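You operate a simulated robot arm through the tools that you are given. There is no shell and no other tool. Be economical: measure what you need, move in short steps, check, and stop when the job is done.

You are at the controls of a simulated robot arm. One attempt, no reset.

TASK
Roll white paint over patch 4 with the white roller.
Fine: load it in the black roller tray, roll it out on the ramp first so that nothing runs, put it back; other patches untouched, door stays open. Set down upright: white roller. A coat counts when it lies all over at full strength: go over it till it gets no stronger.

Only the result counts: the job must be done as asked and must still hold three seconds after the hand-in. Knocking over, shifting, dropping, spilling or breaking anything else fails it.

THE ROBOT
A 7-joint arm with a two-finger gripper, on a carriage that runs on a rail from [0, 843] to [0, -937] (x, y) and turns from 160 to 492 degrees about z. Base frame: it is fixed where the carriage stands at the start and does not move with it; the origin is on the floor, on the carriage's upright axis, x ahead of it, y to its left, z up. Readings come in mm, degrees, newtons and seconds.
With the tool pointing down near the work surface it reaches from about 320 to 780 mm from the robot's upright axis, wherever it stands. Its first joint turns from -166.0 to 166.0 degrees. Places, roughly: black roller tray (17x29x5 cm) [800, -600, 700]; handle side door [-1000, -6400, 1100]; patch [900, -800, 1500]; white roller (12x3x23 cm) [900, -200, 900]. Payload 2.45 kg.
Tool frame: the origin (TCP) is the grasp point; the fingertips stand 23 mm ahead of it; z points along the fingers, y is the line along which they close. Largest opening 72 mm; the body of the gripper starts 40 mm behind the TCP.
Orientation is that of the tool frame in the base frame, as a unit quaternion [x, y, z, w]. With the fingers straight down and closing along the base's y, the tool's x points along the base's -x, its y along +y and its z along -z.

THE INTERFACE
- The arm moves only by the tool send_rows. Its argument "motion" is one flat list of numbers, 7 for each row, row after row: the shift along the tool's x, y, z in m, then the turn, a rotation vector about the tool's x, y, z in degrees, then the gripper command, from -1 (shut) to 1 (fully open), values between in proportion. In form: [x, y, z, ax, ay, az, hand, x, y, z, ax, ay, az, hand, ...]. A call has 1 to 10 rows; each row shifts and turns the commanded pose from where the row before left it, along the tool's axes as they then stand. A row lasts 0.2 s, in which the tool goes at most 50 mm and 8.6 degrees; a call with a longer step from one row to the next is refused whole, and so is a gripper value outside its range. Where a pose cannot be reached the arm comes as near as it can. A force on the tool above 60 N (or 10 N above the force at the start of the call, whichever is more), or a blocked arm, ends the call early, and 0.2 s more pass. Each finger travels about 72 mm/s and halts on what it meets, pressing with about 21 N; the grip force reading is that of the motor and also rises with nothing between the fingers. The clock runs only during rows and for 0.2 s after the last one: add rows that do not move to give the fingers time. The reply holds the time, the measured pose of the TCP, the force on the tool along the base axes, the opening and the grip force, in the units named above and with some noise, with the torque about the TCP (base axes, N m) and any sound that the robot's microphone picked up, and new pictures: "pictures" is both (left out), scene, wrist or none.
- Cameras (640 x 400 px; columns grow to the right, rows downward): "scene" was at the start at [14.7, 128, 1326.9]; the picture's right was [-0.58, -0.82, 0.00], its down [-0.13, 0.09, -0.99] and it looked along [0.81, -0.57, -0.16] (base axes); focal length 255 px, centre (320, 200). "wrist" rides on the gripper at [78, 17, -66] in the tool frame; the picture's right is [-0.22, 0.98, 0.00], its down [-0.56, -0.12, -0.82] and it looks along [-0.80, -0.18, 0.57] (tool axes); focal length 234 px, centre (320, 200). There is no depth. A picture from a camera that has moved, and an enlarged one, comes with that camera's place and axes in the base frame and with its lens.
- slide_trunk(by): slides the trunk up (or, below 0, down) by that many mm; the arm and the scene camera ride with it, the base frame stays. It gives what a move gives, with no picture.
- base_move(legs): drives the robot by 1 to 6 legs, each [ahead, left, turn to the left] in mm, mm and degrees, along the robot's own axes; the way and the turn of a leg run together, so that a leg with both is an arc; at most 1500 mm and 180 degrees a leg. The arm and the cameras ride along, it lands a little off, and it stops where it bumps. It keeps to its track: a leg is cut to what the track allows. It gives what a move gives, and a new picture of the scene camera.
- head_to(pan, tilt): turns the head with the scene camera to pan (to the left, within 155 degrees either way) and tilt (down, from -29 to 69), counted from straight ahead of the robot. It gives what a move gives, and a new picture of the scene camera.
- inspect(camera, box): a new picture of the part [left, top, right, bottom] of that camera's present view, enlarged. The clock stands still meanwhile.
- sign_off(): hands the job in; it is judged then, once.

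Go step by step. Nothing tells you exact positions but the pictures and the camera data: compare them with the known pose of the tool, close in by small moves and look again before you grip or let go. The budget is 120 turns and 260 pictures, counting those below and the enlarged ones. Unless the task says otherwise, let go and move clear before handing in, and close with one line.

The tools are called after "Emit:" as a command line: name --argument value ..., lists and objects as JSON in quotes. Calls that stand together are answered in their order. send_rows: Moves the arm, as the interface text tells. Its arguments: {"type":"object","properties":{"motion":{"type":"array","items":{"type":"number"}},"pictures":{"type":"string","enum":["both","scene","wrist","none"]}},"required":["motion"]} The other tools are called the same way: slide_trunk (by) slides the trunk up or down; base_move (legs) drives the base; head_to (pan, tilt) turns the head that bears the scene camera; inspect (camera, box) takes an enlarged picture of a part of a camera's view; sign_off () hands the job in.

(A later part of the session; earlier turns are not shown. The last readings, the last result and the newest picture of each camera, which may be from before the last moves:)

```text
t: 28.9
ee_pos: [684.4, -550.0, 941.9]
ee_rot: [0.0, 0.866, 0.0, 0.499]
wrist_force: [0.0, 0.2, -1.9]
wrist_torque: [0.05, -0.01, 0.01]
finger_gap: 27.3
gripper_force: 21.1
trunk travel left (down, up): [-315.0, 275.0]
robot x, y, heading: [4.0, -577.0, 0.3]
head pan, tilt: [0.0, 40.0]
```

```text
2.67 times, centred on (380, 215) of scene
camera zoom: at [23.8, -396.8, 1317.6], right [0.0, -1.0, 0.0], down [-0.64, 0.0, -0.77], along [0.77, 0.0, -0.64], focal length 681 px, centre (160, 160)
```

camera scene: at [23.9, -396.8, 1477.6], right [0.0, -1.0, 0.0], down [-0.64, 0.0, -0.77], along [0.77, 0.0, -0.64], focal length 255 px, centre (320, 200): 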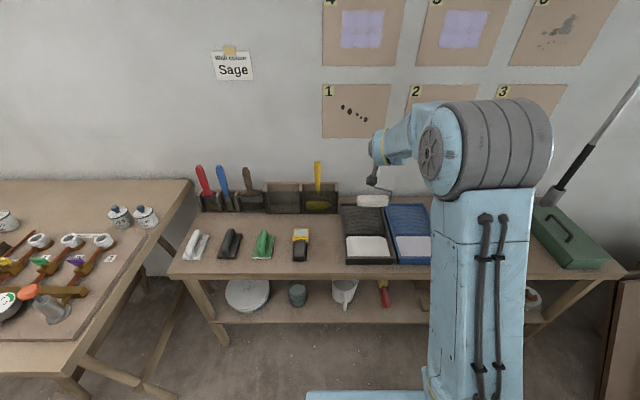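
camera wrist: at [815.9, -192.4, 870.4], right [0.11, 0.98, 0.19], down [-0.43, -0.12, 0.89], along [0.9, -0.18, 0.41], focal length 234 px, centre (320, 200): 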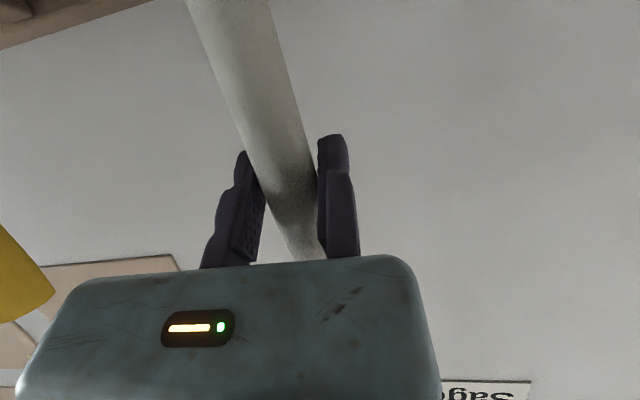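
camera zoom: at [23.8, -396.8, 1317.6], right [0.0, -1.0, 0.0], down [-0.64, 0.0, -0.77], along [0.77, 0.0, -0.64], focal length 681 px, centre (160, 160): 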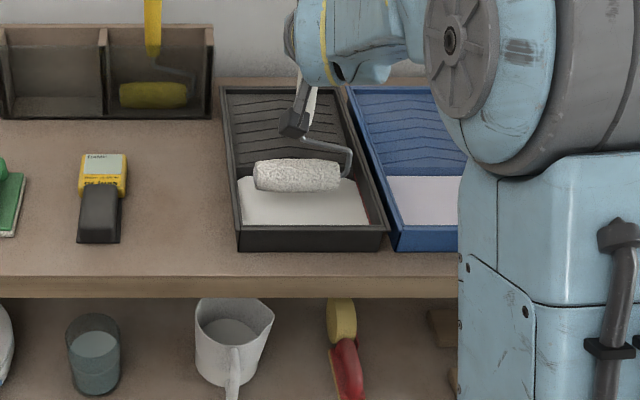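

The roller hangs centred over the paint. I'll lower it gently and watch the force.

Emit:
send_rows --motion '[0.0087, 0, 0.005, 0, 0, 0, -1, 0.0087, 0, 0.005, 0, 0, 0, -1, 0.0061, 0, 0.0035, 0, 0, 0, -1, 0, 0, 0, 0, 0, 0, -1]' --pictures "none"

Emit:
inspect --camera "scene" --box '[350, 160, 420, 240]'

```text
t: 29.9
ee_pos: [683.5, -548.2, 915.3]
ee_rot: [-0.001, 0.866, 0.001, 0.5]
wrist_force: [0.1, 0.3, -1.7]
wrist_torque: [0.04, -0.02, 0.01]
finger_gap: 27.4
gripper_force: 21.2
trunk travel left (down, up): [-315.0, 275.0]
robot x, y, heading: [3.0, -578.5, 0.1]
head pan, tilt: [0.0, 40.0]
```

```text
5.00 times, centred on (385, 200) of scene
camera zoom: at [23.9, -396.8, 1317.6], right [0.0, -1.0, 0.0], down [-0.64, 0.0, -0.77], along [0.77, 0.0, -0.64], focal length 1276 px, centre (-5, 200)
```

zoom: 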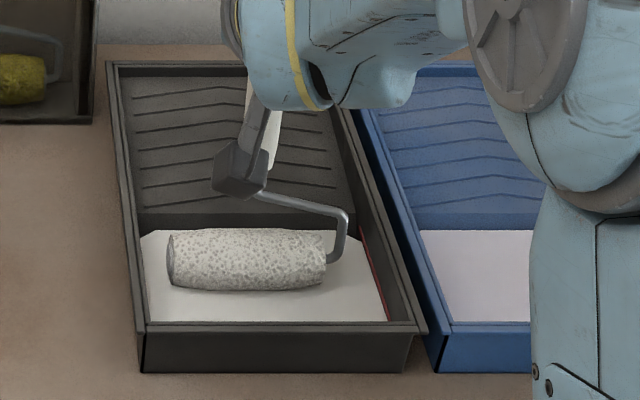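

The roller isn't loaded yet. I'll keep going down in small steps.

Emit:
send_rows --motion '[0.0035, 0, 0.002, 0, 0, 0, -1, 0.0035, 0, 0.002, 0, 0, 0, -1, 0, 0, 0, 0, 0, 0, -1]' --pictures "none"

Emit:
inspect --camera "scene" --box '[350, 160, 420, 240]'

```text
t: 30.7
ee_pos: [684.2, -549.2, 907.6]
ee_rot: [0.0, 0.865, 0.0, 0.501]
wrist_force: [-0.5, -0.1, 5.5]
wrist_torque: [-0.02, 0.13, -0.03]
finger_gap: 27.6
gripper_force: 20.8
trunk travel left (down, up): [-315.0, 275.0]
robot x, y, heading: [-1.4, -575.7, 0.4]
head pan, tilt: [0.0, 40.0]
```

```text
5.00 times, centred on (385, 200) of scene
camera zoom: at [23.4, -396.7, 1317.7], right [0.0, -1.0, 0.0], down [-0.64, 0.0, -0.77], along [0.77, 0.0, -0.64], focal length 1276 px, centre (-5, 200)
```

zoom: 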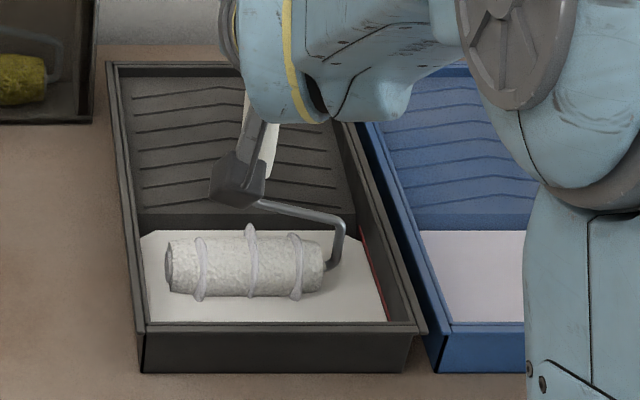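

The roller is touching the well floor and is loaded; the rings on it suggest excess paint that would run. I'll lift and carry it over the upper ramp, staying inside the tray.

Emit:
send_rows --motion '[-0.0195, 0, -0.01125, 0, 0, 0, -1, -0.0195, 0, -0.01125, 0, 0, 0, -1, -0.02, 0, 0.0346, 0, 0, 0, -1, -0.02, 0, 0.0346, 0, 0, 0, -1, -0.02, 0, 0.0346, 0, 0, 0, -1, -0.02, 0, 0.0346, 0, 0, 0, -1, 0, 0, 0, 0, 0, 0, -1]' --pictures "none"

Emit:
inspect --camera "scene" --box '[340, 130, 430, 240]'

```text
t: 32.3
ee_pos: [842.5, -549.3, 951.3]
ee_rot: [0.001, 0.867, -0.001, 0.499]
wrist_force: [-0.9, -0.1, -0.9]
wrist_torque: [0.04, -0.05, 0.04]
finger_gap: 27.6
gripper_force: 19.8
trunk travel left (down, up): [-315.0, 275.0]
robot x, y, heading: [-0.1, -580.1, 0.0]
head pan, tilt: [0.0, 40.0]
```

```text
3.64 times, centred on (385, 185) of scene
camera zoom: at [24.2, -396.8, 1317.5], right [0.0, -1.0, 0.0], down [-0.64, 0.0, -0.77], along [0.77, 0.0, -0.64], focal length 928 px, centre (84, 254)
```

zoom: 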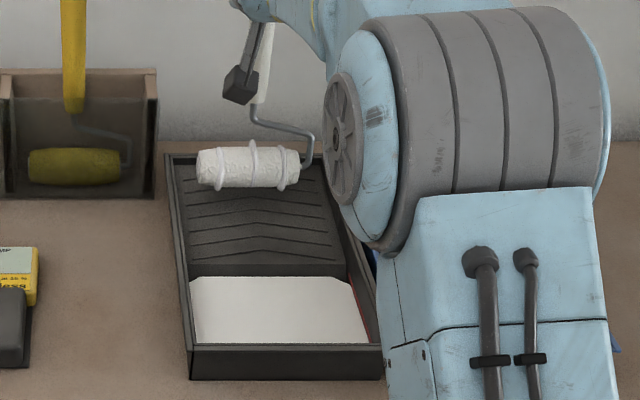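

The roller is above the upper ramp, head x≈819. I'll lower it to find the surface.

Emit:
send_rows --motion '[0.0035, 0, 0.002, 0, 0, 0, -1, 0.0035, 0, 0.002, 0, 0, 0, -1, 0.0035, 0, 0.002, 0, 0, 0, -1, 0, 0, 0, 0, 0, 0, -1]' --pictures "none"

Emit:
send_rows --motion '[0.0035, 0, 0.002, 0, 0, 0, -1, 0, 0, 0, 0, 0, 0, -1]' --pictures "none"

Emit:
send_rows --motion '[0.0026, 0, 0.0015, 0, 0, 0, -1, 0, 0, 0, 0, 0, 0, -1]' --pictures "none"

```text
t: 33.3
ee_pos: [843.1, -548.4, 939.7]
ee_rot: [0.0, 0.866, 0.0, 0.5]
wrist_force: [-0.2, 0.1, -1.4]
wrist_torque: [0.05, -0.03, 0.0]
finger_gap: 27.9
gripper_force: 20.9
trunk travel left (down, up): [-315.0, 275.0]
robot x, y, heading: [1.3, -579.5, -0.0]
head pan, tilt: [0.0, 40.0]
```

```text
t: 33.9
ee_pos: [844.1, -549.7, 935.1]
ee_rot: [0.0, 0.866, -0.001, 0.5]
wrist_force: [0.0, 0.1, -1.7]
wrist_torque: [0.02, 0.01, 0.01]
finger_gap: 27.5
gripper_force: 21.0
trunk travel left (down, up): [-315.0, 275.0]
robot x, y, heading: [-0.1, -579.2, -0.3]
head pan, tilt: [0.0, 40.0]
```

```text
t: 34.5
ee_pos: [843.6, -548.8, 933.8]
ee_rot: [0.0, 0.865, 0.0, 0.501]
wrist_force: [-1.1, 0.0, 4.6]
wrist_torque: [-0.08, 0.21, 0.01]
finger_gap: 27.7
gripper_force: 20.9
trunk travel left (down, up): [-315.0, 275.0]
robot x, y, heading: [-2.2, -575.8, 0.0]
head pan, tilt: [0.0, 40.0]
```

The ramp surface is found, with about 6 N of contact. I'll roll down the ramp 40 mm at a guessed slope of 0.2 and check the force.

Emit:
send_rows --motion '[0.01345, 0, -0.0153, 0, 0, 0, -1, 0.01345, 0, -0.0153, 0, 0, 0, -1, 0, 0, 0, 0, 0, 0, -1]' --pictures "none"

Emit:
inspect --camera "scene" --box '[340, 130, 430, 240]'

```text
t: 35.3
ee_pos: [802.1, -548.7, 923.2]
ee_rot: [0.001, 0.866, 0.0, 0.5]
wrist_force: [-2.5, -0.3, 9.0]
wrist_torque: [-0.13, 0.62, 0.01]
finger_gap: 27.3
gripper_force: 21.2
trunk travel left (down, up): [-315.0, 275.0]
robot x, y, heading: [1.0, -578.6, -0.1]
head pan, tilt: [0.0, 40.0]
```

```text
3.64 times, centred on (385, 185) of scene
camera zoom: at [22.9, -396.8, 1317.5], right [0.0, -1.0, 0.0], down [-0.64, 0.0, -0.77], along [0.77, 0.0, -0.64], focal length 928 px, centre (84, 254)
```

zoom: 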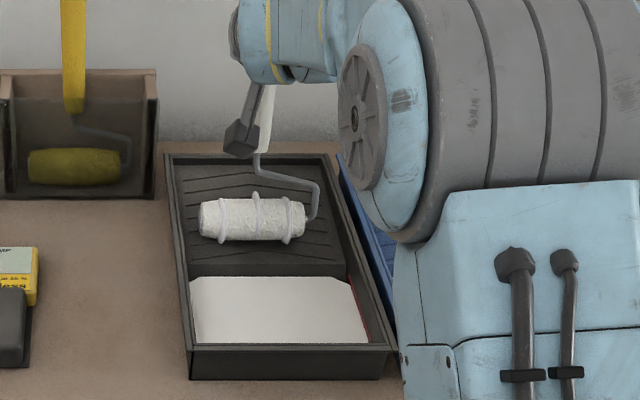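

The contact follows the slope well. Now I'll roll up and down the ramp several times.

Emit:
send_rows --motion '[-0.0211, 0, 0.0225, 0, 0, 0, -1, -0.0202, 0, 0.023, 0, 0, 0, -1, 0.0202, 0, -0.023, 0, 0, 0, -1, 0.0202, 0, -0.023, 0, 0, 0, -1, 0.0202, 0, -0.023, 0, 0, 0, -1, -0.0202, 0, 0.023, 0, 0, 0, -1, -0.0202, 0, 0.023, 0, 0, 0, -1, -0.0202, 0, 0.023, 0, 0, 0, -1, 0, 0, 0, 0, 0, 0, -1]' --pictures "none"

Emit:
inspect --camera "scene" --box '[340, 130, 430, 240]'

```text
t: 37.3
ee_pos: [864.4, -548.9, 937.9]
ee_rot: [0.001, 0.866, -0.001, 0.5]
wrist_force: [0.0, 0.5, -0.7]
wrist_torque: [0.02, -0.04, 0.04]
finger_gap: 27.5
gripper_force: 20.6
trunk travel left (down, up): [-315.0, 275.0]
robot x, y, heading: [0.7, -582.4, 0.2]
head pan, tilt: [0.0, 40.0]
```

```text
3.64 times, centred on (385, 185) of scene
camera zoom: at [24.1, -396.8, 1317.5], right [0.0, -1.0, 0.0], down [-0.64, 0.0, -0.77], along [0.77, 0.0, -0.64], focal length 928 px, centre (84, 254)
```

zoom: 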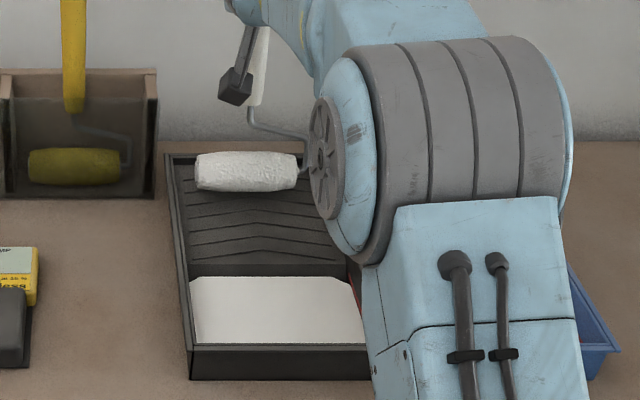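

The rings of excess paint are gone. One more down and up stroke, then I'll lift and check.

Emit:
send_rows --motion '[0.0207, 0, -0.022, 0, 0, 0, -1, 0.0202, 0, -0.023, 0, 0, 0, -1, 0.0202, 0, -0.023, 0, 0, 0, -1, -0.0202, 0, 0.023, 0, 0, 0, -1, -0.0202, 0, 0.023, 0, 0, 0, -1, -0.026, 0, -0.015, 0, 0, 0, -1, -0.026, 0, -0.015, 0, 0, 0, -1, 0, 0, 0, 0, 0, 0, -1]' --pictures "both"

Emit:
inspect --camera "scene" --box '[340, 100, 430, 240]'

```text
t: 39.1
ee_pos: [833.4, -548.0, 991.5]
ee_rot: [-0.001, 0.866, 0.0, 0.5]
wrist_force: [-0.1, 0.9, -0.6]
wrist_torque: [0.06, 0.0, 0.0]
finger_gap: 27.4
gripper_force: 21.4
trunk travel left (down, up): [-315.0, 275.0]
robot x, y, heading: [1.1, -578.2, 0.1]
head pan, tilt: [0.0, 40.0]
camera scene: at [23.7, -396.8, 1317.6], right [0.0, -1.0, 0.0], down [-0.64, 0.0, -0.77], along [0.77, 0.0, -0.64], focal length 255 px, centre (320, 200)
camera wrist: at [736.6, -530.9, 957.4], right [0.11, 0.98, 0.19], down [-0.43, -0.12, 0.89], along [0.9, -0.18, 0.41], focal length 234 px, centre (320, 200)
```

scene: 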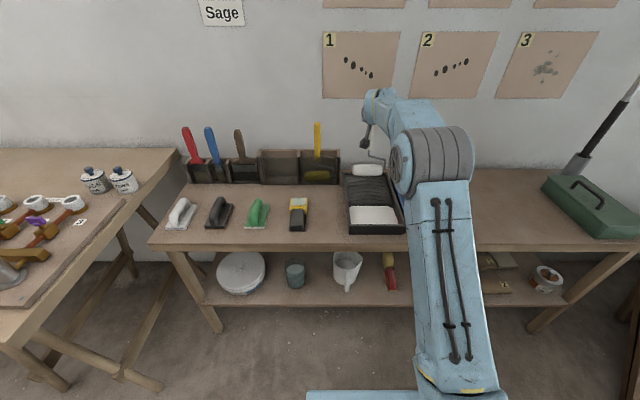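
wrist: 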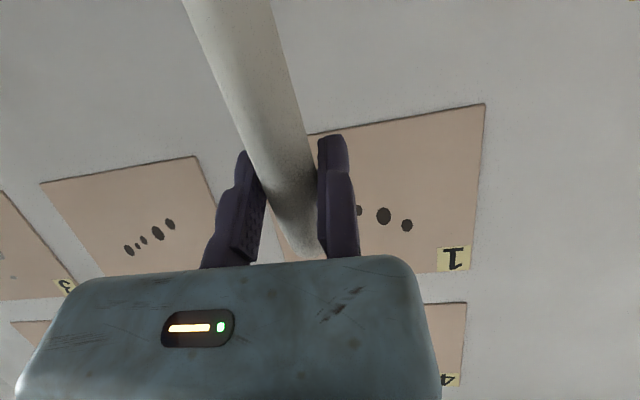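

```text
2.86 times, centred on (385, 170) of scene
camera zoom: at [23.7, -396.8, 1317.6], right [0.0, -1.0, 0.0], down [-0.64, 0.0, -0.77], along [0.77, 0.0, -0.64], focal length 729 px, centre (134, 286)
```

zoom: 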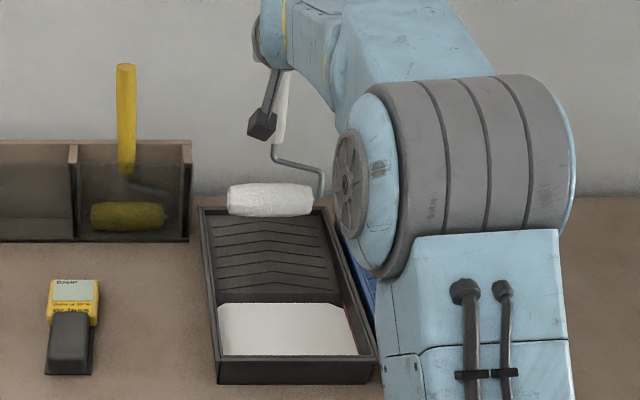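

The roller is evenly loaded with no drips. Triangulating puts patch 4's lilac field at x≈1008, y -467 to -598, z 1320 to 1420, so two vertical columns will cover it. I'll raise the trunk, pull back, and then swing the roller forward.

Emit:
slide_trunk --by 230

Emit:
send_rows --motion '[0.02, 0, -0.0346, 0, 0, 0, -1, 0.02, 0, -0.0346, 0, 0, 0, -1, 0.02, 0, -0.0346, 0, 0, 0, -1, 0, 0.025, 0, 0, 0, 0, -1, 0, 0.025, 0, 0, 0, 0, -1, 0, 0, 0, 0, 0, 0, -1]' --pictures "none"

Emit:
send_rows --motion '[0, 0, 0, 0, -8, 0, -1, 0, 0, 0, 0, -8, 0, -1, 0, 0, 0, 0, -8, 0, -1, 0, 0, 0, 0, -8, 0, -1, 0, 0, 0, 0, -8, 0, -1, 0, 0, 0, 0, -8, 0, -1, 0, 0, 0, 0, -8, 0, -1, 0, 0, 0, 0, -8, 0, -1, 0, 0, 0, 0, -8, 0, -1, 0, 0, 0, 0, -8, 0, -1]' --pictures "none"

Emit:
head_to --pan 0 --tilt 8

```text
t: 41.5
ee_pos: [833.6, -548.7, 1220.9]
ee_rot: [0.0, 0.866, 0.0, 0.5]
wrist_force: [-0.5, -0.1, -1.0]
wrist_torque: [0.03, -0.05, -0.01]
finger_gap: 27.4
gripper_force: 21.2
trunk travel left (down, up): [-545.0, 45.0]
robot x, y, heading: [2.9, -580.1, -0.2]
head pan, tilt: [0.0, 40.0]
```

```text
t: 42.9
ee_pos: [711.6, -498.4, 1222.1]
ee_rot: [0.0, 0.866, 0.0, 0.5]
wrist_force: [0.6, -0.2, -0.3]
wrist_torque: [0.03, -0.04, -0.01]
finger_gap: 27.3
gripper_force: 20.5
trunk travel left (down, up): [-545.0, 45.0]
robot x, y, heading: [0.6, -573.9, 0.2]
head pan, tilt: [0.0, 40.0]
```

```text
t: 45.1
ee_pos: [712.6, -498.7, 1220.6]
ee_rot: [0.001, 0.341, 0.0, 0.94]
wrist_force: [-0.8, 0.4, -1.5]
wrist_torque: [0.04, 0.1, -0.02]
finger_gap: 27.7
gripper_force: 20.9
trunk travel left (down, up): [-545.0, 45.0]
robot x, y, heading: [1.0, -580.3, 0.0]
head pan, tilt: [0.0, 40.0]
```

```text
t: 46.1
ee_pos: [713.4, -498.6, 1220.3]
ee_rot: [0.0, 0.343, 0.0, 0.94]
wrist_force: [0.5, -0.4, -2.1]
wrist_torque: [0.05, 0.09, 0.02]
finger_gap: 27.5
gripper_force: 20.3
trunk travel left (down, up): [-545.0, 45.0]
robot x, y, heading: [3.5, -580.6, -0.1]
head pan, tilt: [0.0, 8.0]
camera scene: at [31.5, -396.8, 1598.4], right [0.0, -1.0, 0.0], down [-0.14, 0.0, -0.99], along [0.99, 0.0, -0.14], focal length 255 px, centre (320, 200)
```

scene: 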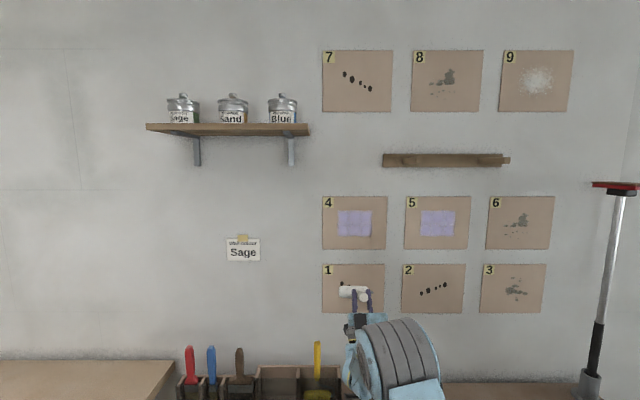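

A good front view. I'll enlarge patch 4 and the roller.

Emit:
inspect --camera "scene" --box '[310, 180, 420, 320]'

Emit:
inspect --camera "wrist" --box '[0, 0, 640, 400]'

```text
2.86 times, centred on (365, 250) of scene
camera zoom: at [31.5, -396.8, 1598.4], right [0.0, -1.0, 0.0], down [-0.14, 0.0, -0.99], along [0.99, 0.0, -0.14], focal length 729 px, centre (191, 57)
```

zoom: 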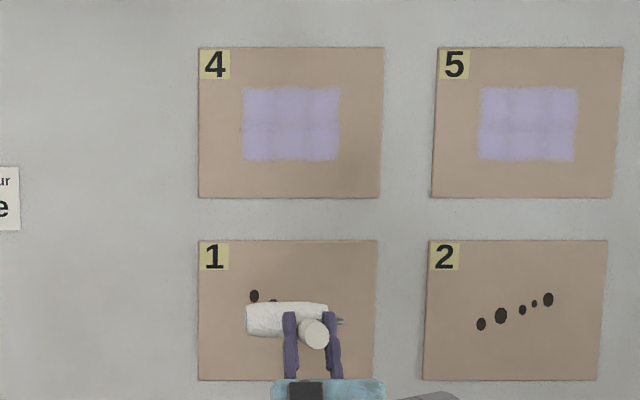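

```text
1.00 times, centred on (320, 200) of wrist (not enlarged: the box is as wide or as high as the picture)
camera zoom: at [730.0, -480.8, 1121.5], right [-0.17, 0.98, 0.14], down [-0.96, -0.12, -0.27], along [-0.24, -0.18, 0.95], focal length 234 px, centre (320, 200)
```

zoom: 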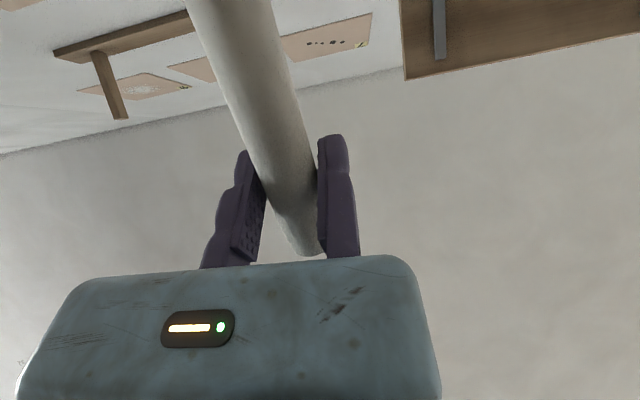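

The roller points at the wall with its head about 178 mm ahead and 70 mm below the TCP. I'll raise it to patch 4's height while keeping clear of the wall.

Emit:
slide_trunk --by 45

Emit:
send_rows --motion '[-0.011, 0, 0.0364, 0, 0, 0, -1, -0.011, 0, 0.0364, 0, 0, 0, -1, -0.011, 0, 0.0364, 0, 0, 0, -1, -0.011, 0, 0.0364, 0, 0, 0, -1, -0.011, 0, 0.0364, 0, 0, 0, -1, 0, 0, 0, 0, 0, 0, -1]' --pictures "scene"

Emit:
inspect --camera "scene" --box '[310, 180, 420, 320]'

```text
t: 46.9
ee_pos: [713.1, -498.8, 1266.3]
ee_rot: [0.0, 0.341, -0.001, 0.94]
wrist_force: [-0.1, 0.1, -1.1]
wrist_torque: [0.03, 0.12, -0.03]
finger_gap: 27.3
gripper_force: 20.5
trunk travel left (down, up): [-590.0, 0.0]
robot x, y, heading: [2.8, -581.2, 0.1]
head pan, tilt: [0.0, 8.0]
```

```text
t: 48.3
ee_pos: [785.9, -496.9, 1439.3]
ee_rot: [0.0, 0.342, 0.001, 0.94]
wrist_force: [-0.1, 0.2, -1.7]
wrist_torque: [0.01, 0.12, -0.02]
finger_gap: 27.5
gripper_force: 20.9
trunk travel left (down, up): [-590.0, 0.0]
robot x, y, heading: [0.9, -577.5, 0.3]
head pan, tilt: [0.0, 8.0]
camera scene: at [31.5, -396.8, 1643.5], right [0.0, -1.0, 0.0], down [-0.14, 0.0, -0.99], along [0.99, 0.0, -0.14], focal length 255 px, centre (320, 200)
```

scene: 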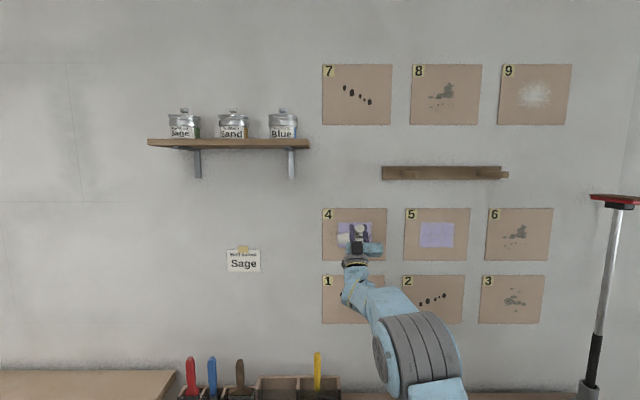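

```text
2.86 times, centred on (365, 250) of scene
camera zoom: at [31.5, -396.8, 1643.5], right [0.0, -1.0, 0.0], down [-0.14, 0.0, -0.99], along [0.99, 0.0, -0.14], focal length 729 px, centre (191, 57)
```

zoom: 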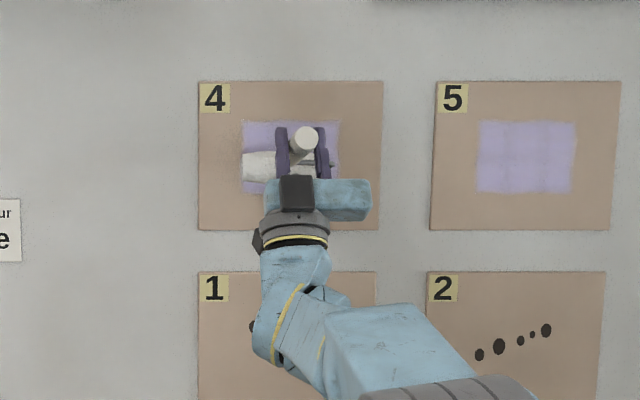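

The head is at the patch centre height, just off the wall. I'll approach in small steps until there's contact.

Emit:
send_rows --motion '[0.0077, 0, 0.0064, 0, 0, 0, -1, 0.0054, 0, 0.0045, 0, 0, 0, -1, 0, 0, 0, 0, 0, 0, -1]' --pictures "none"

Emit:
send_rows --motion '[0.0031, 0, 0.0026, 0, 0, 0, -1, 0, 0, 0, 0, 0, 0, -1]' --pictures "none"

Emit:
send_rows --motion '[0.0023, 0, 0.0019, 0, 0, 0, -1, 0, 0, 0, 0, 0, 0, -1]' --pictures "none"

```text
t: 49.1
ee_pos: [806.6, -497.2, 1440.0]
ee_rot: [0.0, 0.341, 0.0, 0.94]
wrist_force: [-0.6, -0.3, -0.9]
wrist_torque: [0.04, 0.07, 0.01]
finger_gap: 27.4
gripper_force: 20.8
trunk travel left (down, up): [-590.0, 0.0]
robot x, y, heading: [0.8, -579.3, 0.0]
head pan, tilt: [0.0, 8.0]
```

```text
t: 49.7
ee_pos: [808.6, -497.0, 1440.7]
ee_rot: [0.001, 0.341, -0.001, 0.94]
wrist_force: [-9.5, 0.5, -1.4]
wrist_torque: [0.09, 0.8, -0.1]
finger_gap: 27.4
gripper_force: 21.3
trunk travel left (down, up): [-590.0, 0.0]
robot x, y, heading: [-1.2, -576.6, 0.2]
head pan, tilt: [0.0, 8.0]
```

```text
t: 50.3
ee_pos: [812.6, -498.7, 1440.7]
ee_rot: [0.0, 0.342, 0.0, 0.94]
wrist_force: [-6.1, 2.2, -1.7]
wrist_torque: [0.24, 0.6, 0.05]
finger_gap: 27.5
gripper_force: 21.2
trunk travel left (down, up): [-590.0, 0.0]
robot x, y, heading: [-0.9, -578.5, 0.3]
head pan, tilt: [0.0, 8.0]
```

There's contact at about 6 N. I'll ease off 2 mm and roll vertical strokes over the first column, checking the result.

Emit:
send_rows --motion '[0.0178, 0, -0.0243, 0, 0, 0, -1, 0.0193, 0, -0.023, 0, 0, 0, -1, -0.0193, 0, 0.023, 0, 0, 0, -1, -0.0193, 0, 0.023, 0, 0, 0, -1, -0.0193, 0, 0.023, 0, 0, 0, -1, -0.0193, 0, 0.023, 0, 0, 0, -1, 0, 0, 0, 0, 0, 0, -1]' --pictures "none"

Emit:
inspect --camera "scene" --box '[310, 180, 420, 320]'

```text
t: 51.9
ee_pos: [809.5, -497.9, 1500.2]
ee_rot: [0.0, 0.341, 0.0, 0.94]
wrist_force: [0.3, 0.3, -1.3]
wrist_torque: [0.03, 0.12, -0.02]
finger_gap: 27.5
gripper_force: 21.3
trunk travel left (down, up): [-590.0, 0.0]
robot x, y, heading: [-2.1, -573.3, -0.3]
head pan, tilt: [0.0, 8.0]
```

```text
2.86 times, centred on (365, 250) of scene
camera zoom: at [31.4, -396.8, 1643.5], right [0.0, -1.0, 0.0], down [-0.14, 0.0, -0.99], along [0.99, 0.0, -0.14], focal length 729 px, centre (191, 57)
```

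zoom: 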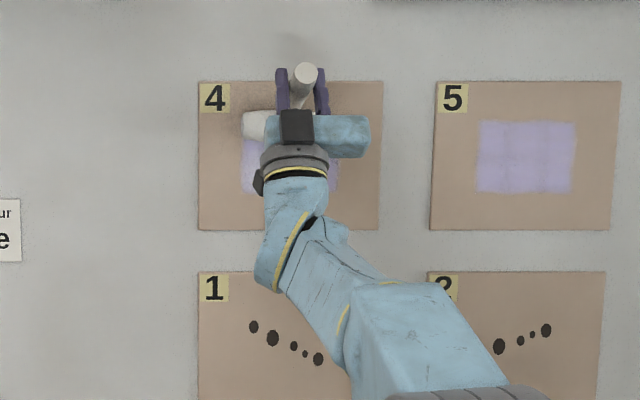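

The head droops about 25° below the grip, so pressing tends to pivot the handle. I'll back off, tilt the tool up 21° so the handle is square to the wall, and look at the coat.

Emit:
send_rows --motion '[-0.0306, 0, -0.0257, 0, 0, 0, -1, 0, 0, 0, 0, -7, 0, -1, 0, 0, 0, 0, -7, 0, -1, 0, 0, 0, 0, -7, 0, -1, 0, 0, 0, 0, 0, 0, -1]' --pictures "none"

Emit:
send_rows --motion '[0.0098, 0, -0.0284, 0, 0, 0, -1, 0.0098, 0, -0.0284, 0, 0, 0, -1, 0.0098, 0, -0.0284, 0, 0, 0, -1, 0.0098, 0, -0.0284, 0, 0, 0, -1, 0.0098, 0, -0.0284, 0, 0, 0, -1, 0.0098, 0, -0.0284, 0, 0, 0, -1, 0, 0, 0, 0, 0, 0, -1]' --pictures "none"

Emit:
inspect --camera "scene" --box '[310, 180, 420, 320]'

```text
t: 53.1
ee_pos: [769.0, -498.6, 1501.4]
ee_rot: [0.0, 0.164, 0.0, 0.986]
wrist_force: [0.5, -0.3, -1.7]
wrist_torque: [0.04, 0.12, 0.01]
finger_gap: 27.7
gripper_force: 21.6
trunk travel left (down, up): [-590.0, 0.0]
robot x, y, heading: [-2.0, -576.7, 0.1]
head pan, tilt: [0.0, 8.0]
```

```text
t: 54.7
ee_pos: [769.0, -498.8, 1321.6]
ee_rot: [0.0, 0.164, 0.0, 0.986]
wrist_force: [0.3, -0.3, -1.6]
wrist_torque: [0.02, 0.11, -0.02]
finger_gap: 27.6
gripper_force: 20.7
trunk travel left (down, up): [-590.0, 0.0]
robot x, y, heading: [-1.8, -583.1, 0.0]
head pan, tilt: [0.0, 8.0]
```

```text
2.86 times, centred on (365, 250) of scene
camera zoom: at [31.8, -396.8, 1643.5], right [0.0, -1.0, 0.0], down [-0.14, 0.0, -0.99], along [0.99, 0.0, -0.14], focal length 729 px, centre (191, 57)
```

zoom: 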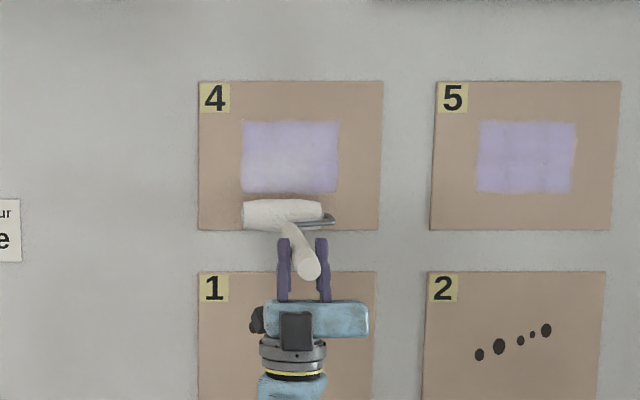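

The coat shows as a lighter layer on the lilac field, so that field is what counts, and it needs more passes. The handle is now square to the wall; I'll approach again from the lower edge.

Emit:
send_rows --motion '[-0.0026, 0, 0.0076, 0, 0, 0, -1, 0.018, 0, 0.0062, 0, 0, 0, -1, 0, 0, 0, 0, 0, 0, -1]' --pictures "none"

Emit:
send_rows --motion '[0.0033, 0, 0.0011, 0, 0, 0, -1, 0, 0, 0, 0, 0, 0, -1]' --pictures "none"

Emit:
send_rows --motion '[0.0024, 0, 0.0008, 0, 0, 0, -1, 0, 0, 0, 0, 0, 0, -1]' --pictures "none"

```text
t: 55.5
ee_pos: [787.8, -499.5, 1330.4]
ee_rot: [0.0, 0.165, 0.0, 0.986]
wrist_force: [0.5, 0.0, -1.1]
wrist_torque: [0.04, 0.12, 0.04]
finger_gap: 27.5
gripper_force: 20.7
trunk travel left (down, up): [-590.0, 0.0]
robot x, y, heading: [-2.5, -578.9, 0.2]
head pan, tilt: [0.0, 8.0]
```

```text
t: 56.1
ee_pos: [792.2, -499.0, 1330.7]
ee_rot: [0.0, 0.165, 0.0, 0.986]
wrist_force: [0.1, -0.2, -1.9]
wrist_torque: [0.0, 0.11, 0.0]
finger_gap: 27.5
gripper_force: 20.4
trunk travel left (down, up): [-590.0, 0.0]
robot x, y, heading: [1.0, -577.9, 0.1]
head pan, tilt: [0.0, 8.0]
```

```text
t: 56.7
ee_pos: [794.3, -500.7, 1329.8]
ee_rot: [-0.001, 0.165, 0.0, 0.986]
wrist_force: [-9.7, -1.2, -0.8]
wrist_torque: [-0.03, 0.27, -0.24]
finger_gap: 27.6
gripper_force: 21.5
trunk travel left (down, up): [-590.0, 0.0]
robot x, y, heading: [-0.6, -584.5, -0.1]
head pan, tilt: [0.0, 8.0]
```

Contact is about 9.7 N with little torque. Now full up and down strokes.

Emit:
send_rows --motion '[-0.0098, 0, 0.0284, 0, 0, 0, -1, -0.0098, 0, 0.0284, 0, 0, 0, -1, -0.0098, 0, 0.0284, 0, 0, 0, -1, -0.0098, 0, 0.0284, 0, 0, 0, -1, 0.0098, 0, -0.0284, 0, 0, 0, -1, 0.0098, 0, -0.0284, 0, 0, 0, -1, 0.0098, 0, -0.0284, 0, 0, 0, -1, 0.0098, 0, -0.0284, 0, 0, 0, -1]' --pictures "none"

Emit:
inspect --camera "scene" --box '[310, 190, 400, 290]'

```text
t: 58.5
ee_pos: [794.9, -499.6, 1330.5]
ee_rot: [0.0, 0.165, 0.0, 0.986]
wrist_force: [-11.1, -0.3, -1.2]
wrist_torque: [-0.01, 0.31, -0.2]
finger_gap: 27.5
gripper_force: 21.0
trunk travel left (down, up): [-590.0, 0.0]
robot x, y, heading: [1.4, -578.0, 0.1]
head pan, tilt: [0.0, 8.0]
```

```text
4.00 times, centred on (355, 240) of scene
camera zoom: at [29.8, -396.8, 1643.6], right [0.0, -1.0, 0.0], down [-0.14, 0.0, -0.99], along [0.99, 0.0, -0.14], focal length 1021 px, centre (180, 40)
```

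zoom: 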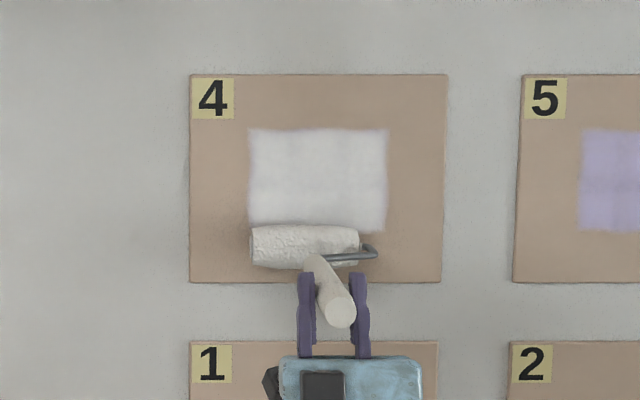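

White coverage is coming up. One more pair of strokes in this column.

Emit:
send_rows --motion '[-0.0098, 0, 0.0284, 0, 0, 0, -1, -0.0098, 0, 0.0284, 0, 0, 0, -1, -0.0098, 0, 0.0284, 0, 0, 0, -1, -0.0098, 0, 0.0284, 0, 0, 0, -1, 0.0098, 0, -0.0284, 0, 0, 0, -1, 0.0098, 0, -0.0284, 0, 0, 0, -1, 0.0098, 0, -0.0284, 0, 0, 0, -1, 0.0098, 0, -0.0284, 0, 0, 0, -1]' --pictures "none"

Emit:
send_rows --motion '[-0.0057, 0, -0.002, 0, 0, 0, -1, 0, -0.019, 0, 0, 0, 0, -1, 0, -0.019, 0, 0, 0, 0, -1, 0.0057, 0, 0.002, 0, 0, 0, -1, 0, 0, 0, 0, 0, 0, -1]' --pictures "none"

Emit:
inspect --camera "scene" --box '[310, 190, 400, 290]'

```text
t: 60.3
ee_pos: [794.6, -497.7, 1328.9]
ee_rot: [-0.001, 0.165, 0.0, 0.986]
wrist_force: [-11.3, -2.4, -1.8]
wrist_torque: [-0.02, 0.35, -0.25]
finger_gap: 27.6
gripper_force: 20.8
trunk travel left (down, up): [-590.0, 0.0]
robot x, y, heading: [-0.5, -577.6, -0.1]
head pan, tilt: [0.0, 8.0]
```

```text
t: 61.5
ee_pos: [794.3, -537.7, 1330.8]
ee_rot: [0.0, 0.164, 0.0, 0.986]
wrist_force: [-14.0, -2.3, -1.2]
wrist_torque: [-0.08, 0.38, -0.18]
finger_gap: 27.7
gripper_force: 21.2
trunk travel left (down, up): [-590.0, 0.0]
robot x, y, heading: [-5.0, -581.0, -0.1]
head pan, tilt: [0.0, 8.0]
```

```text
4.00 times, centred on (355, 240) of scene
camera zoom: at [29.4, -397.3, 1643.6], right [0.0, -1.0, 0.0], down [-0.14, 0.0, -0.99], along [0.99, 0.0, -0.14], focal length 1021 px, centre (180, 40)
```

zoom: 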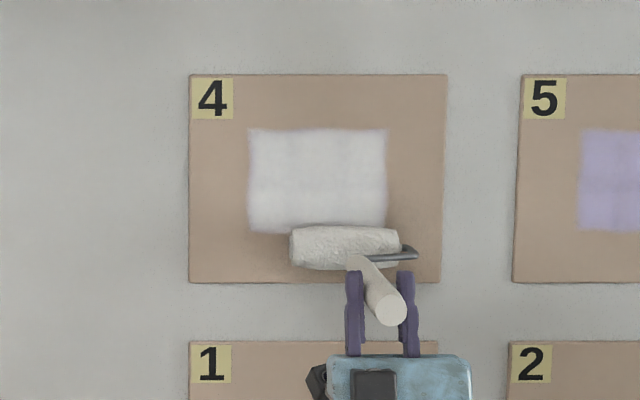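

The second column covers the right edge. Rolling two strokes here.

Emit:
send_rows --motion '[-0.0107, 0, 0.0281, 0, 0, 0, -1, -0.0098, 0, 0.0284, 0, 0, 0, -1, -0.0098, 0, 0.0284, 0, 0, 0, -1, -0.0098, 0, 0.0284, 0, 0, 0, -1, 0.0098, 0, -0.0284, 0, 0, 0, -1, 0.0098, 0, -0.0284, 0, 0, 0, -1, 0.0098, 0, -0.0284, 0, 0, 0, -1, 0.0098, 0, -0.0284, 0, 0, 0, -1]' --pictures "none"

Emit:
send_rows --motion '[-0.0098, 0, 0.0284, 0, 0, 0, -1, -0.0098, 0, 0.0284, 0, 0, 0, -1, -0.0098, 0, 0.0284, 0, 0, 0, -1, -0.0098, 0, 0.0284, 0, 0, 0, -1, 0.0098, 0, -0.0284, 0, 0, 0, -1, 0.0098, 0, -0.0284, 0, 0, 0, -1, 0.0098, 0, -0.0284, 0, 0, 0, -1, 0.0098, 0, -0.0284, 0, 0, 0, -1]' --pictures "none"

Emit:
inspect --camera "scene" --box '[320, 200, 395, 270]'

```text
t: 63.3
ee_pos: [793.3, -537.7, 1328.5]
ee_rot: [0.001, 0.165, 0.0, 0.986]
wrist_force: [0.1, 0.3, -0.5]
wrist_torque: [0.01, 0.1, 0.0]
finger_gap: 27.1
gripper_force: 21.3
trunk travel left (down, up): [-590.0, 0.0]
robot x, y, heading: [-1.4, -578.4, 0.0]
head pan, tilt: [0.0, 8.0]
```

```text
t: 65.1
ee_pos: [792.0, -535.0, 1328.1]
ee_rot: [0.001, 0.165, -0.001, 0.986]
wrist_force: [0.1, 0.0, -2.0]
wrist_torque: [0.01, 0.1, 0.0]
finger_gap: 27.7
gripper_force: 21.1
trunk travel left (down, up): [-590.0, 0.0]
robot x, y, heading: [1.9, -579.5, 0.1]
head pan, tilt: [0.0, 8.0]
```

```text
5.71 times, centred on (358, 235) of scene
camera zoom: at [31.7, -396.9, 1643.5], right [0.0, -1.0, 0.0], down [-0.14, 0.0, -0.99], along [0.99, 0.0, -0.14], focal length 1459 px, centre (106, 0)
```

zoom: 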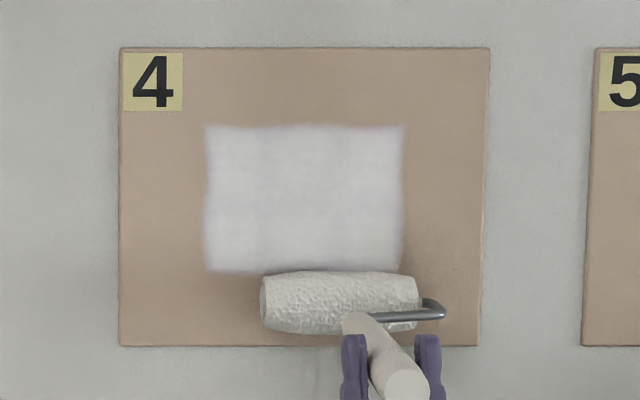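

Contact was lost, and the edges still look slightly tinted. I'll press 2.5 mm in and roll again with a longer range at the bottom.

Emit:
send_rows --motion '[0.0024, 0, 0.0008, 0, 0, 0, -1, 0.0049, 0, -0.0142, 0, 0, 0, -1, -0.011, 0, 0.0319, 0, 0, 0, -1, -0.011, 0, 0.0319, 0, 0, 0, -1, -0.011, 0, 0.0319, 0, 0, 0, -1, -0.011, 0, 0.0319, 0, 0, 0, -1, 0.011, 0, -0.0319, 0, 0, 0, -1, 0.011, 0, -0.0319, 0, 0, 0, -1, 0.011, 0, -0.0319, 0, 0, 0, -1, 0.011, 0, -0.0319, 0, 0, 0, -1]' --pictures "none"

Emit:
inspect --camera "scene" --box '[320, 200, 395, 270]'

```text
t: 67.3
ee_pos: [796.8, -535.8, 1315.9]
ee_rot: [0.0, 0.165, 0.001, 0.986]
wrist_force: [-7.8, -1.5, -0.3]
wrist_torque: [0.0, 0.33, -0.13]
finger_gap: 27.3
gripper_force: 20.8
trunk travel left (down, up): [-590.0, 0.0]
robot x, y, heading: [0.4, -577.4, 0.1]
head pan, tilt: [0.0, 8.0]
```

```text
5.71 times, centred on (358, 235) of scene
camera zoom: at [30.4, -396.8, 1643.6], right [0.0, -1.0, 0.0], down [-0.14, 0.0, -0.99], along [0.99, 0.0, -0.14], focal length 1459 px, centre (106, 0)
```

zoom: 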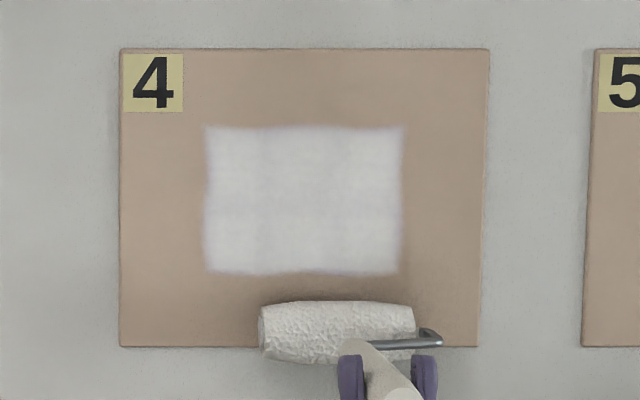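

Getting stronger. Another pass here, then back to the left column, a bit further left.

Emit:
send_rows --motion '[-0.011, 0, 0.0319, 0, 0, 0, -1, -0.011, 0, 0.0319, 0, 0, 0, -1, -0.011, 0, 0.0319, 0, 0, 0, -1, -0.011, 0, 0.0319, 0, 0, 0, -1, 0.011, 0, -0.0319, 0, 0, 0, -1, 0.011, 0, -0.0319, 0, 0, 0, -1, 0.011, 0, -0.0319, 0, 0, 0, -1, 0.011, 0, -0.0319, 0, 0, 0, -1]' --pictures "none"

Emit:
send_rows --motion '[-0.0057, 0, -0.002, 0, 0, 0, -1, 0, 0.024, 0, 0, 0, 0, -1, 0, 0.024, 0, 0, 0, 0, -1, 0.0057, 0, 0.002, 0, 0, 0, -1, 0, 0, 0, 0, 0, 0, -1]' --pictures "none"

Emit:
send_rows --motion '[-0.011, 0, 0.0319, 0, 0, 0, -1, -0.011, 0, 0.0319, 0, 0, 0, -1, -0.011, 0, 0.0319, 0, 0, 0, -1, -0.011, 0, 0.0319, 0, 0, 0, -1, 0.011, 0, -0.0319, 0, 0, 0, -1, 0.011, 0, -0.0319, 0, 0, 0, -1, 0.011, 0, -0.0319, 0, 0, 0, -1, 0.011, 0, -0.0319, 0, 0, 0, -1]' --pictures "none"

Emit:
inspect --camera "scene" --box '[320, 200, 395, 270]'

```text
t: 69.1
ee_pos: [796.5, -537.8, 1312.8]
ee_rot: [0.0, 0.165, 0.0, 0.986]
wrist_force: [-3.0, 0.2, -2.0]
wrist_torque: [0.01, 0.17, -0.17]
finger_gap: 27.8
gripper_force: 21.6
trunk travel left (down, up): [-590.0, 0.0]
robot x, y, heading: [-4.7, -578.6, -0.1]
head pan, tilt: [0.0, 8.0]
```

```text
t: 70.3
ee_pos: [795.7, -488.1, 1314.3]
ee_rot: [0.0, 0.164, 0.0, 0.986]
wrist_force: [-9.3, 1.2, -0.7]
wrist_torque: [0.08, 0.41, -0.16]
finger_gap: 27.6
gripper_force: 21.0
trunk travel left (down, up): [-590.0, 0.0]
robot x, y, heading: [-0.2, -579.0, 0.1]
head pan, tilt: [0.0, 8.0]
```

```text
t: 72.1
ee_pos: [796.7, -488.9, 1315.5]
ee_rot: [-0.001, 0.165, 0.0, 0.986]
wrist_force: [-4.5, -0.5, -1.5]
wrist_torque: [0.03, 0.29, -0.13]
finger_gap: 27.4
gripper_force: 21.3
trunk travel left (down, up): [-590.0, 0.0]
robot x, y, heading: [-1.6, -578.6, 0.0]
head pan, tilt: [0.0, 8.0]
```

```text
5.71 times, centred on (358, 235) of scene
camera zoom: at [30.7, -396.9, 1643.6], right [0.0, -1.0, 0.0], down [-0.14, 0.0, -0.99], along [0.99, 0.0, -0.14], focal length 1459 px, centre (106, 0)
```

zoom: 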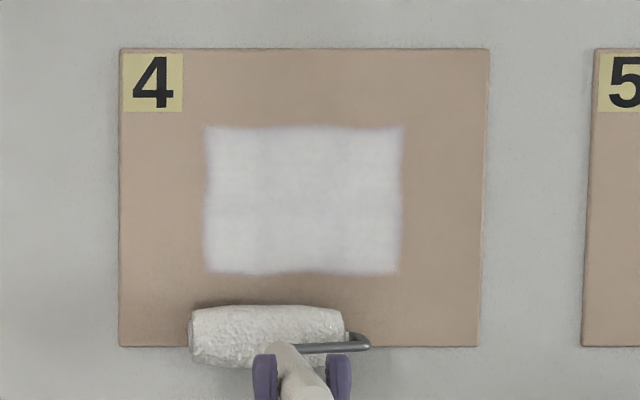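

Looks nearly uniform. I'll do one more stroke pair left and another right, then compare close up.

Emit:
send_rows --motion '[-0.0102, 0, 0.0322, 0, 0, 0, -1, -0.011, 0, 0.0319, 0, 0, 0, -1, -0.011, 0, 0.0319, 0, 0, 0, -1, -0.011, 0, 0.0319, 0, 0, 0, -1, 0.011, 0, -0.0319, 0, 0, 0, -1, 0.011, 0, -0.0319, 0, 0, 0, -1, 0.011, 0, -0.0319, 0, 0, 0, -1, 0.011, 0, -0.0319, 0, 0, 0, -1]' --pictures "none"

Emit:
inspect --camera "scene" --box '[338, 216, 376, 250]'

Emit:
send_rows --motion '[-0.0057, 0, -0.002, 0, 0, 0, -1, 0, -0.024, 0, 0, 0, 0, -1, 0, -0.024, 0, 0, 0, 0, -1, 0.0057, 0, 0.002, 0, 0, 0, -1, 0, 0, 0, 0, 0, 0, -1]' --pictures "none"

Emit:
send_rows --motion '[-0.011, 0, 0.0319, 0, 0, 0, -1, -0.011, 0, 0.0319, 0, 0, 0, -1, -0.011, 0, 0.0319, 0, 0, 0, -1, -0.011, 0, 0.0319, 0, 0, 0, -1, 0.011, 0, -0.0319, 0, 0, 0, -1, 0.011, 0, -0.0319, 0, 0, 0, -1, 0.011, 0, -0.0319, 0, 0, 0, -1, 0.011, 0, -0.0319, 0, 0, 0, -1]' --pictures "none"

Emit:
inspect --camera "scene" --box '[338, 216, 376, 250]'

```text
t: 73.9
ee_pos: [797.3, -489.7, 1315.2]
ee_rot: [0.0, 0.164, 0.0, 0.986]
wrist_force: [0.2, -0.8, -1.5]
wrist_torque: [-0.01, 0.07, -0.02]
finger_gap: 27.3
gripper_force: 20.8
trunk travel left (down, up): [-590.0, 0.0]
robot x, y, heading: [-1.0, -580.8, 0.0]
head pan, tilt: [0.0, 8.0]
```

```text
11.76 times, centred on (357, 233) of scene
camera zoom: at [31.4, -396.7, 1643.5], right [0.0, -1.0, 0.0], down [-0.14, 0.0, -0.99], along [0.99, 0.0, -0.14], focal length 3004 px, centre (-115, -188)
```

zoom: 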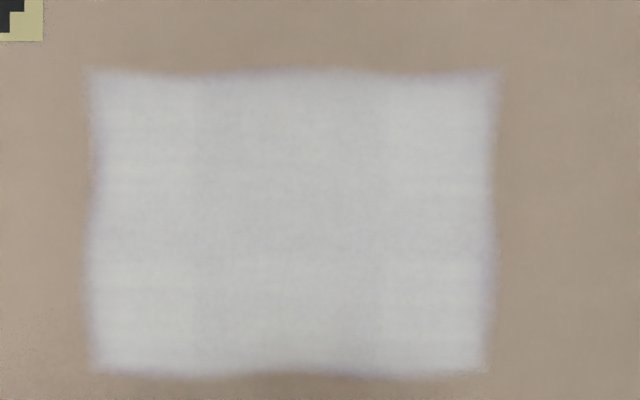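

```text
t: 75.1
ee_pos: [796.7, -537.0, 1313.3]
ee_rot: [0.0, 0.164, 0.001, 0.986]
wrist_force: [-6.6, -1.1, -2.2]
wrist_torque: [-0.04, 0.36, -0.02]
finger_gap: 27.8
gripper_force: 20.3
trunk travel left (down, up): [-590.0, 0.0]
robot x, y, heading: [-0.0, -579.3, 0.1]
head pan, tilt: [0.0, 8.0]
```

```text
t: 76.9
ee_pos: [795.7, -536.6, 1314.2]
ee_rot: [0.0, 0.164, 0.0, 0.986]
wrist_force: [-7.5, -1.0, -0.4]
wrist_torque: [-0.01, 0.35, -0.1]
finger_gap: 27.5
gripper_force: 21.3
trunk travel left (down, up): [-590.0, 0.0]
robot x, y, heading: [3.6, -581.0, 0.1]
head pan, tilt: [0.0, 8.0]
```

```text
11.76 times, centred on (357, 233) of scene
camera zoom: at [30.4, -396.7, 1643.6], right [0.0, -1.0, 0.0], down [-0.14, 0.0, -0.99], along [0.99, 0.0, -0.14], focal length 3004 px, centre (-115, -188)
```

zoom: 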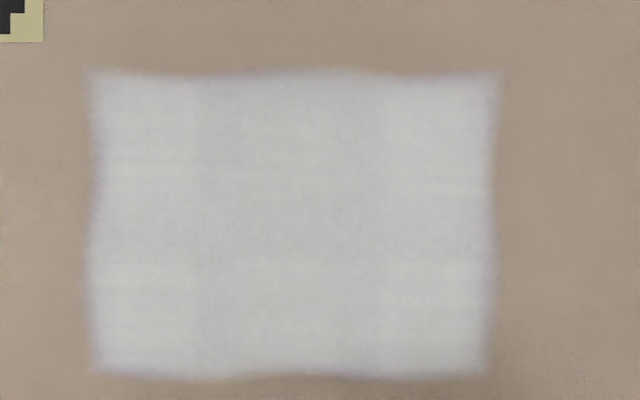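

There's little change now. I'll give the middle and left columns another pass with sure contact and compare.

Emit:
send_rows --motion '[-0.0057, 0, -0.002, 0, 0, 0, -1, 0, 0.023, 0, 0, 0, 0, -1, 0.0067, 0, 0.0023, 0, 0, 0, -1, 0, 0, 0, 0, 0, 0, -1]' --pictures "none"

Emit:
send_rows --motion '[-0.011, 0, 0.0319, 0, 0, 0, -1, -0.011, 0, 0.0319, 0, 0, 0, -1, -0.011, 0, 0.0319, 0, 0, 0, -1, -0.011, 0, 0.0319, 0, 0, 0, -1, 0.011, 0, -0.0319, 0, 0, 0, -1, 0.011, 0, -0.0319, 0, 0, 0, -1, 0.011, 0, -0.0319, 0, 0, 0, -1, 0.011, 0, -0.0319, 0, 0, 0, -1]' --pictures "none"

Emit:
send_rows --motion '[-0.0057, 0, -0.002, 0, 0, 0, -1, 0, 0.023, 0, 0, 0, 0, -1, 0.0067, 0, 0.0023, 0, 0, 0, -1, 0, 0, 0, 0, 0, 0, -1]' --pictures "none"

Emit:
send_rows --motion '[-0.011, 0, 0.0319, 0, 0, 0, -1, -0.011, 0, 0.0319, 0, 0, 0, -1, -0.011, 0, 0.0319, 0, 0, 0, -1, -0.011, 0, 0.0319, 0, 0, 0, -1, 0.011, 0, -0.0319, 0, 0, 0, -1, 0.011, 0, -0.0319, 0, 0, 0, -1, 0.011, 0, -0.0319, 0, 0, 0, -1, 0.011, 0, -0.0319, 0, 0, 0, -1]' --pictures "none"

Emit:
inspect --camera "scene" --box '[338, 216, 376, 250]'

Emit:
inspect --camera "scene" --box '[310, 190, 480, 296]'

```text
t: 77.9
ee_pos: [798.1, -514.0, 1314.4]
ee_rot: [0.001, 0.164, -0.001, 0.986]
wrist_force: [-5.9, -1.4, -1.5]
wrist_torque: [-0.04, 0.32, -0.25]
finger_gap: 27.4
gripper_force: 20.7
trunk travel left (down, up): [-590.0, 0.0]
robot x, y, heading: [0.1, -581.3, -0.0]
head pan, tilt: [0.0, 8.0]
```

```text
t: 79.7
ee_pos: [798.0, -513.0, 1313.3]
ee_rot: [0.0, 0.164, 0.0, 0.986]
wrist_force: [-3.0, -1.8, -0.1]
wrist_torque: [-0.11, 0.22, -0.28]
finger_gap: 27.6
gripper_force: 21.2
trunk travel left (down, up): [-590.0, 0.0]
robot x, y, heading: [-0.1, -577.9, 0.0]
head pan, tilt: [0.0, 8.0]
```

```text
t: 80.7
ee_pos: [800.6, -489.6, 1313.2]
ee_rot: [0.0, 0.163, 0.0, 0.987]
wrist_force: [-12.5, 0.0, -0.8]
wrist_torque: [0.0, 0.66, -0.2]
finger_gap: 27.8
gripper_force: 21.0
trunk travel left (down, up): [-590.0, 0.0]
robot x, y, heading: [-0.2, -581.9, 0.1]
head pan, tilt: [0.0, 8.0]
```

```text
t: 82.5
ee_pos: [800.2, -491.9, 1311.1]
ee_rot: [0.0, 0.165, 0.0, 0.986]
wrist_force: [0.8, -0.3, -1.5]
wrist_torque: [0.0, 0.06, -0.01]
finger_gap: 27.5
gripper_force: 21.4
trunk travel left (down, up): [-590.0, 0.0]
robot x, y, heading: [1.3, -578.3, -0.2]
head pan, tilt: [0.0, 8.0]
```

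```text
11.76 times, centred on (357, 233) of scene
camera zoom: at [31.6, -396.8, 1643.5], right [0.0, -1.0, 0.0], down [-0.14, 0.0, -0.99], along [0.99, 0.0, -0.14], focal length 3004 px, centre (-115, -188)
```

zoom: 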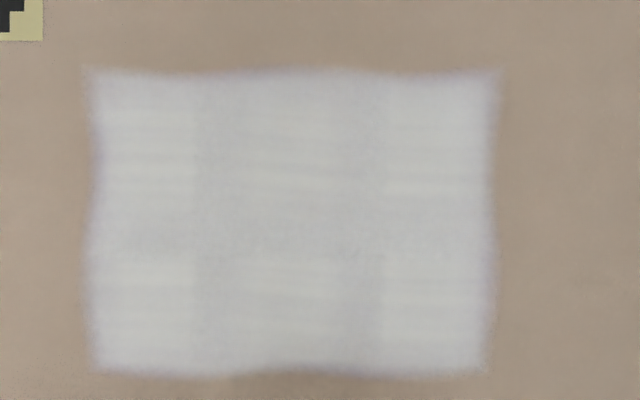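

```text
3.76 times, centred on (395, 243) of scene
camera zoom: at [31.6, -396.8, 1643.5], right [0.0, -1.0, 0.0], down [-0.14, 0.0, -0.99], along [0.99, 0.0, -0.14], focal length 961 px, centre (38, 38)
```

zoom: 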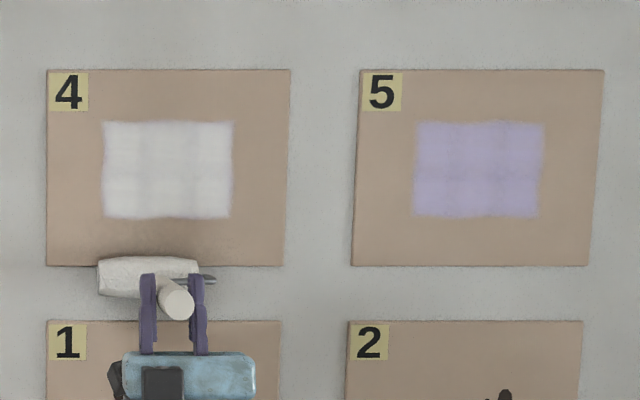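

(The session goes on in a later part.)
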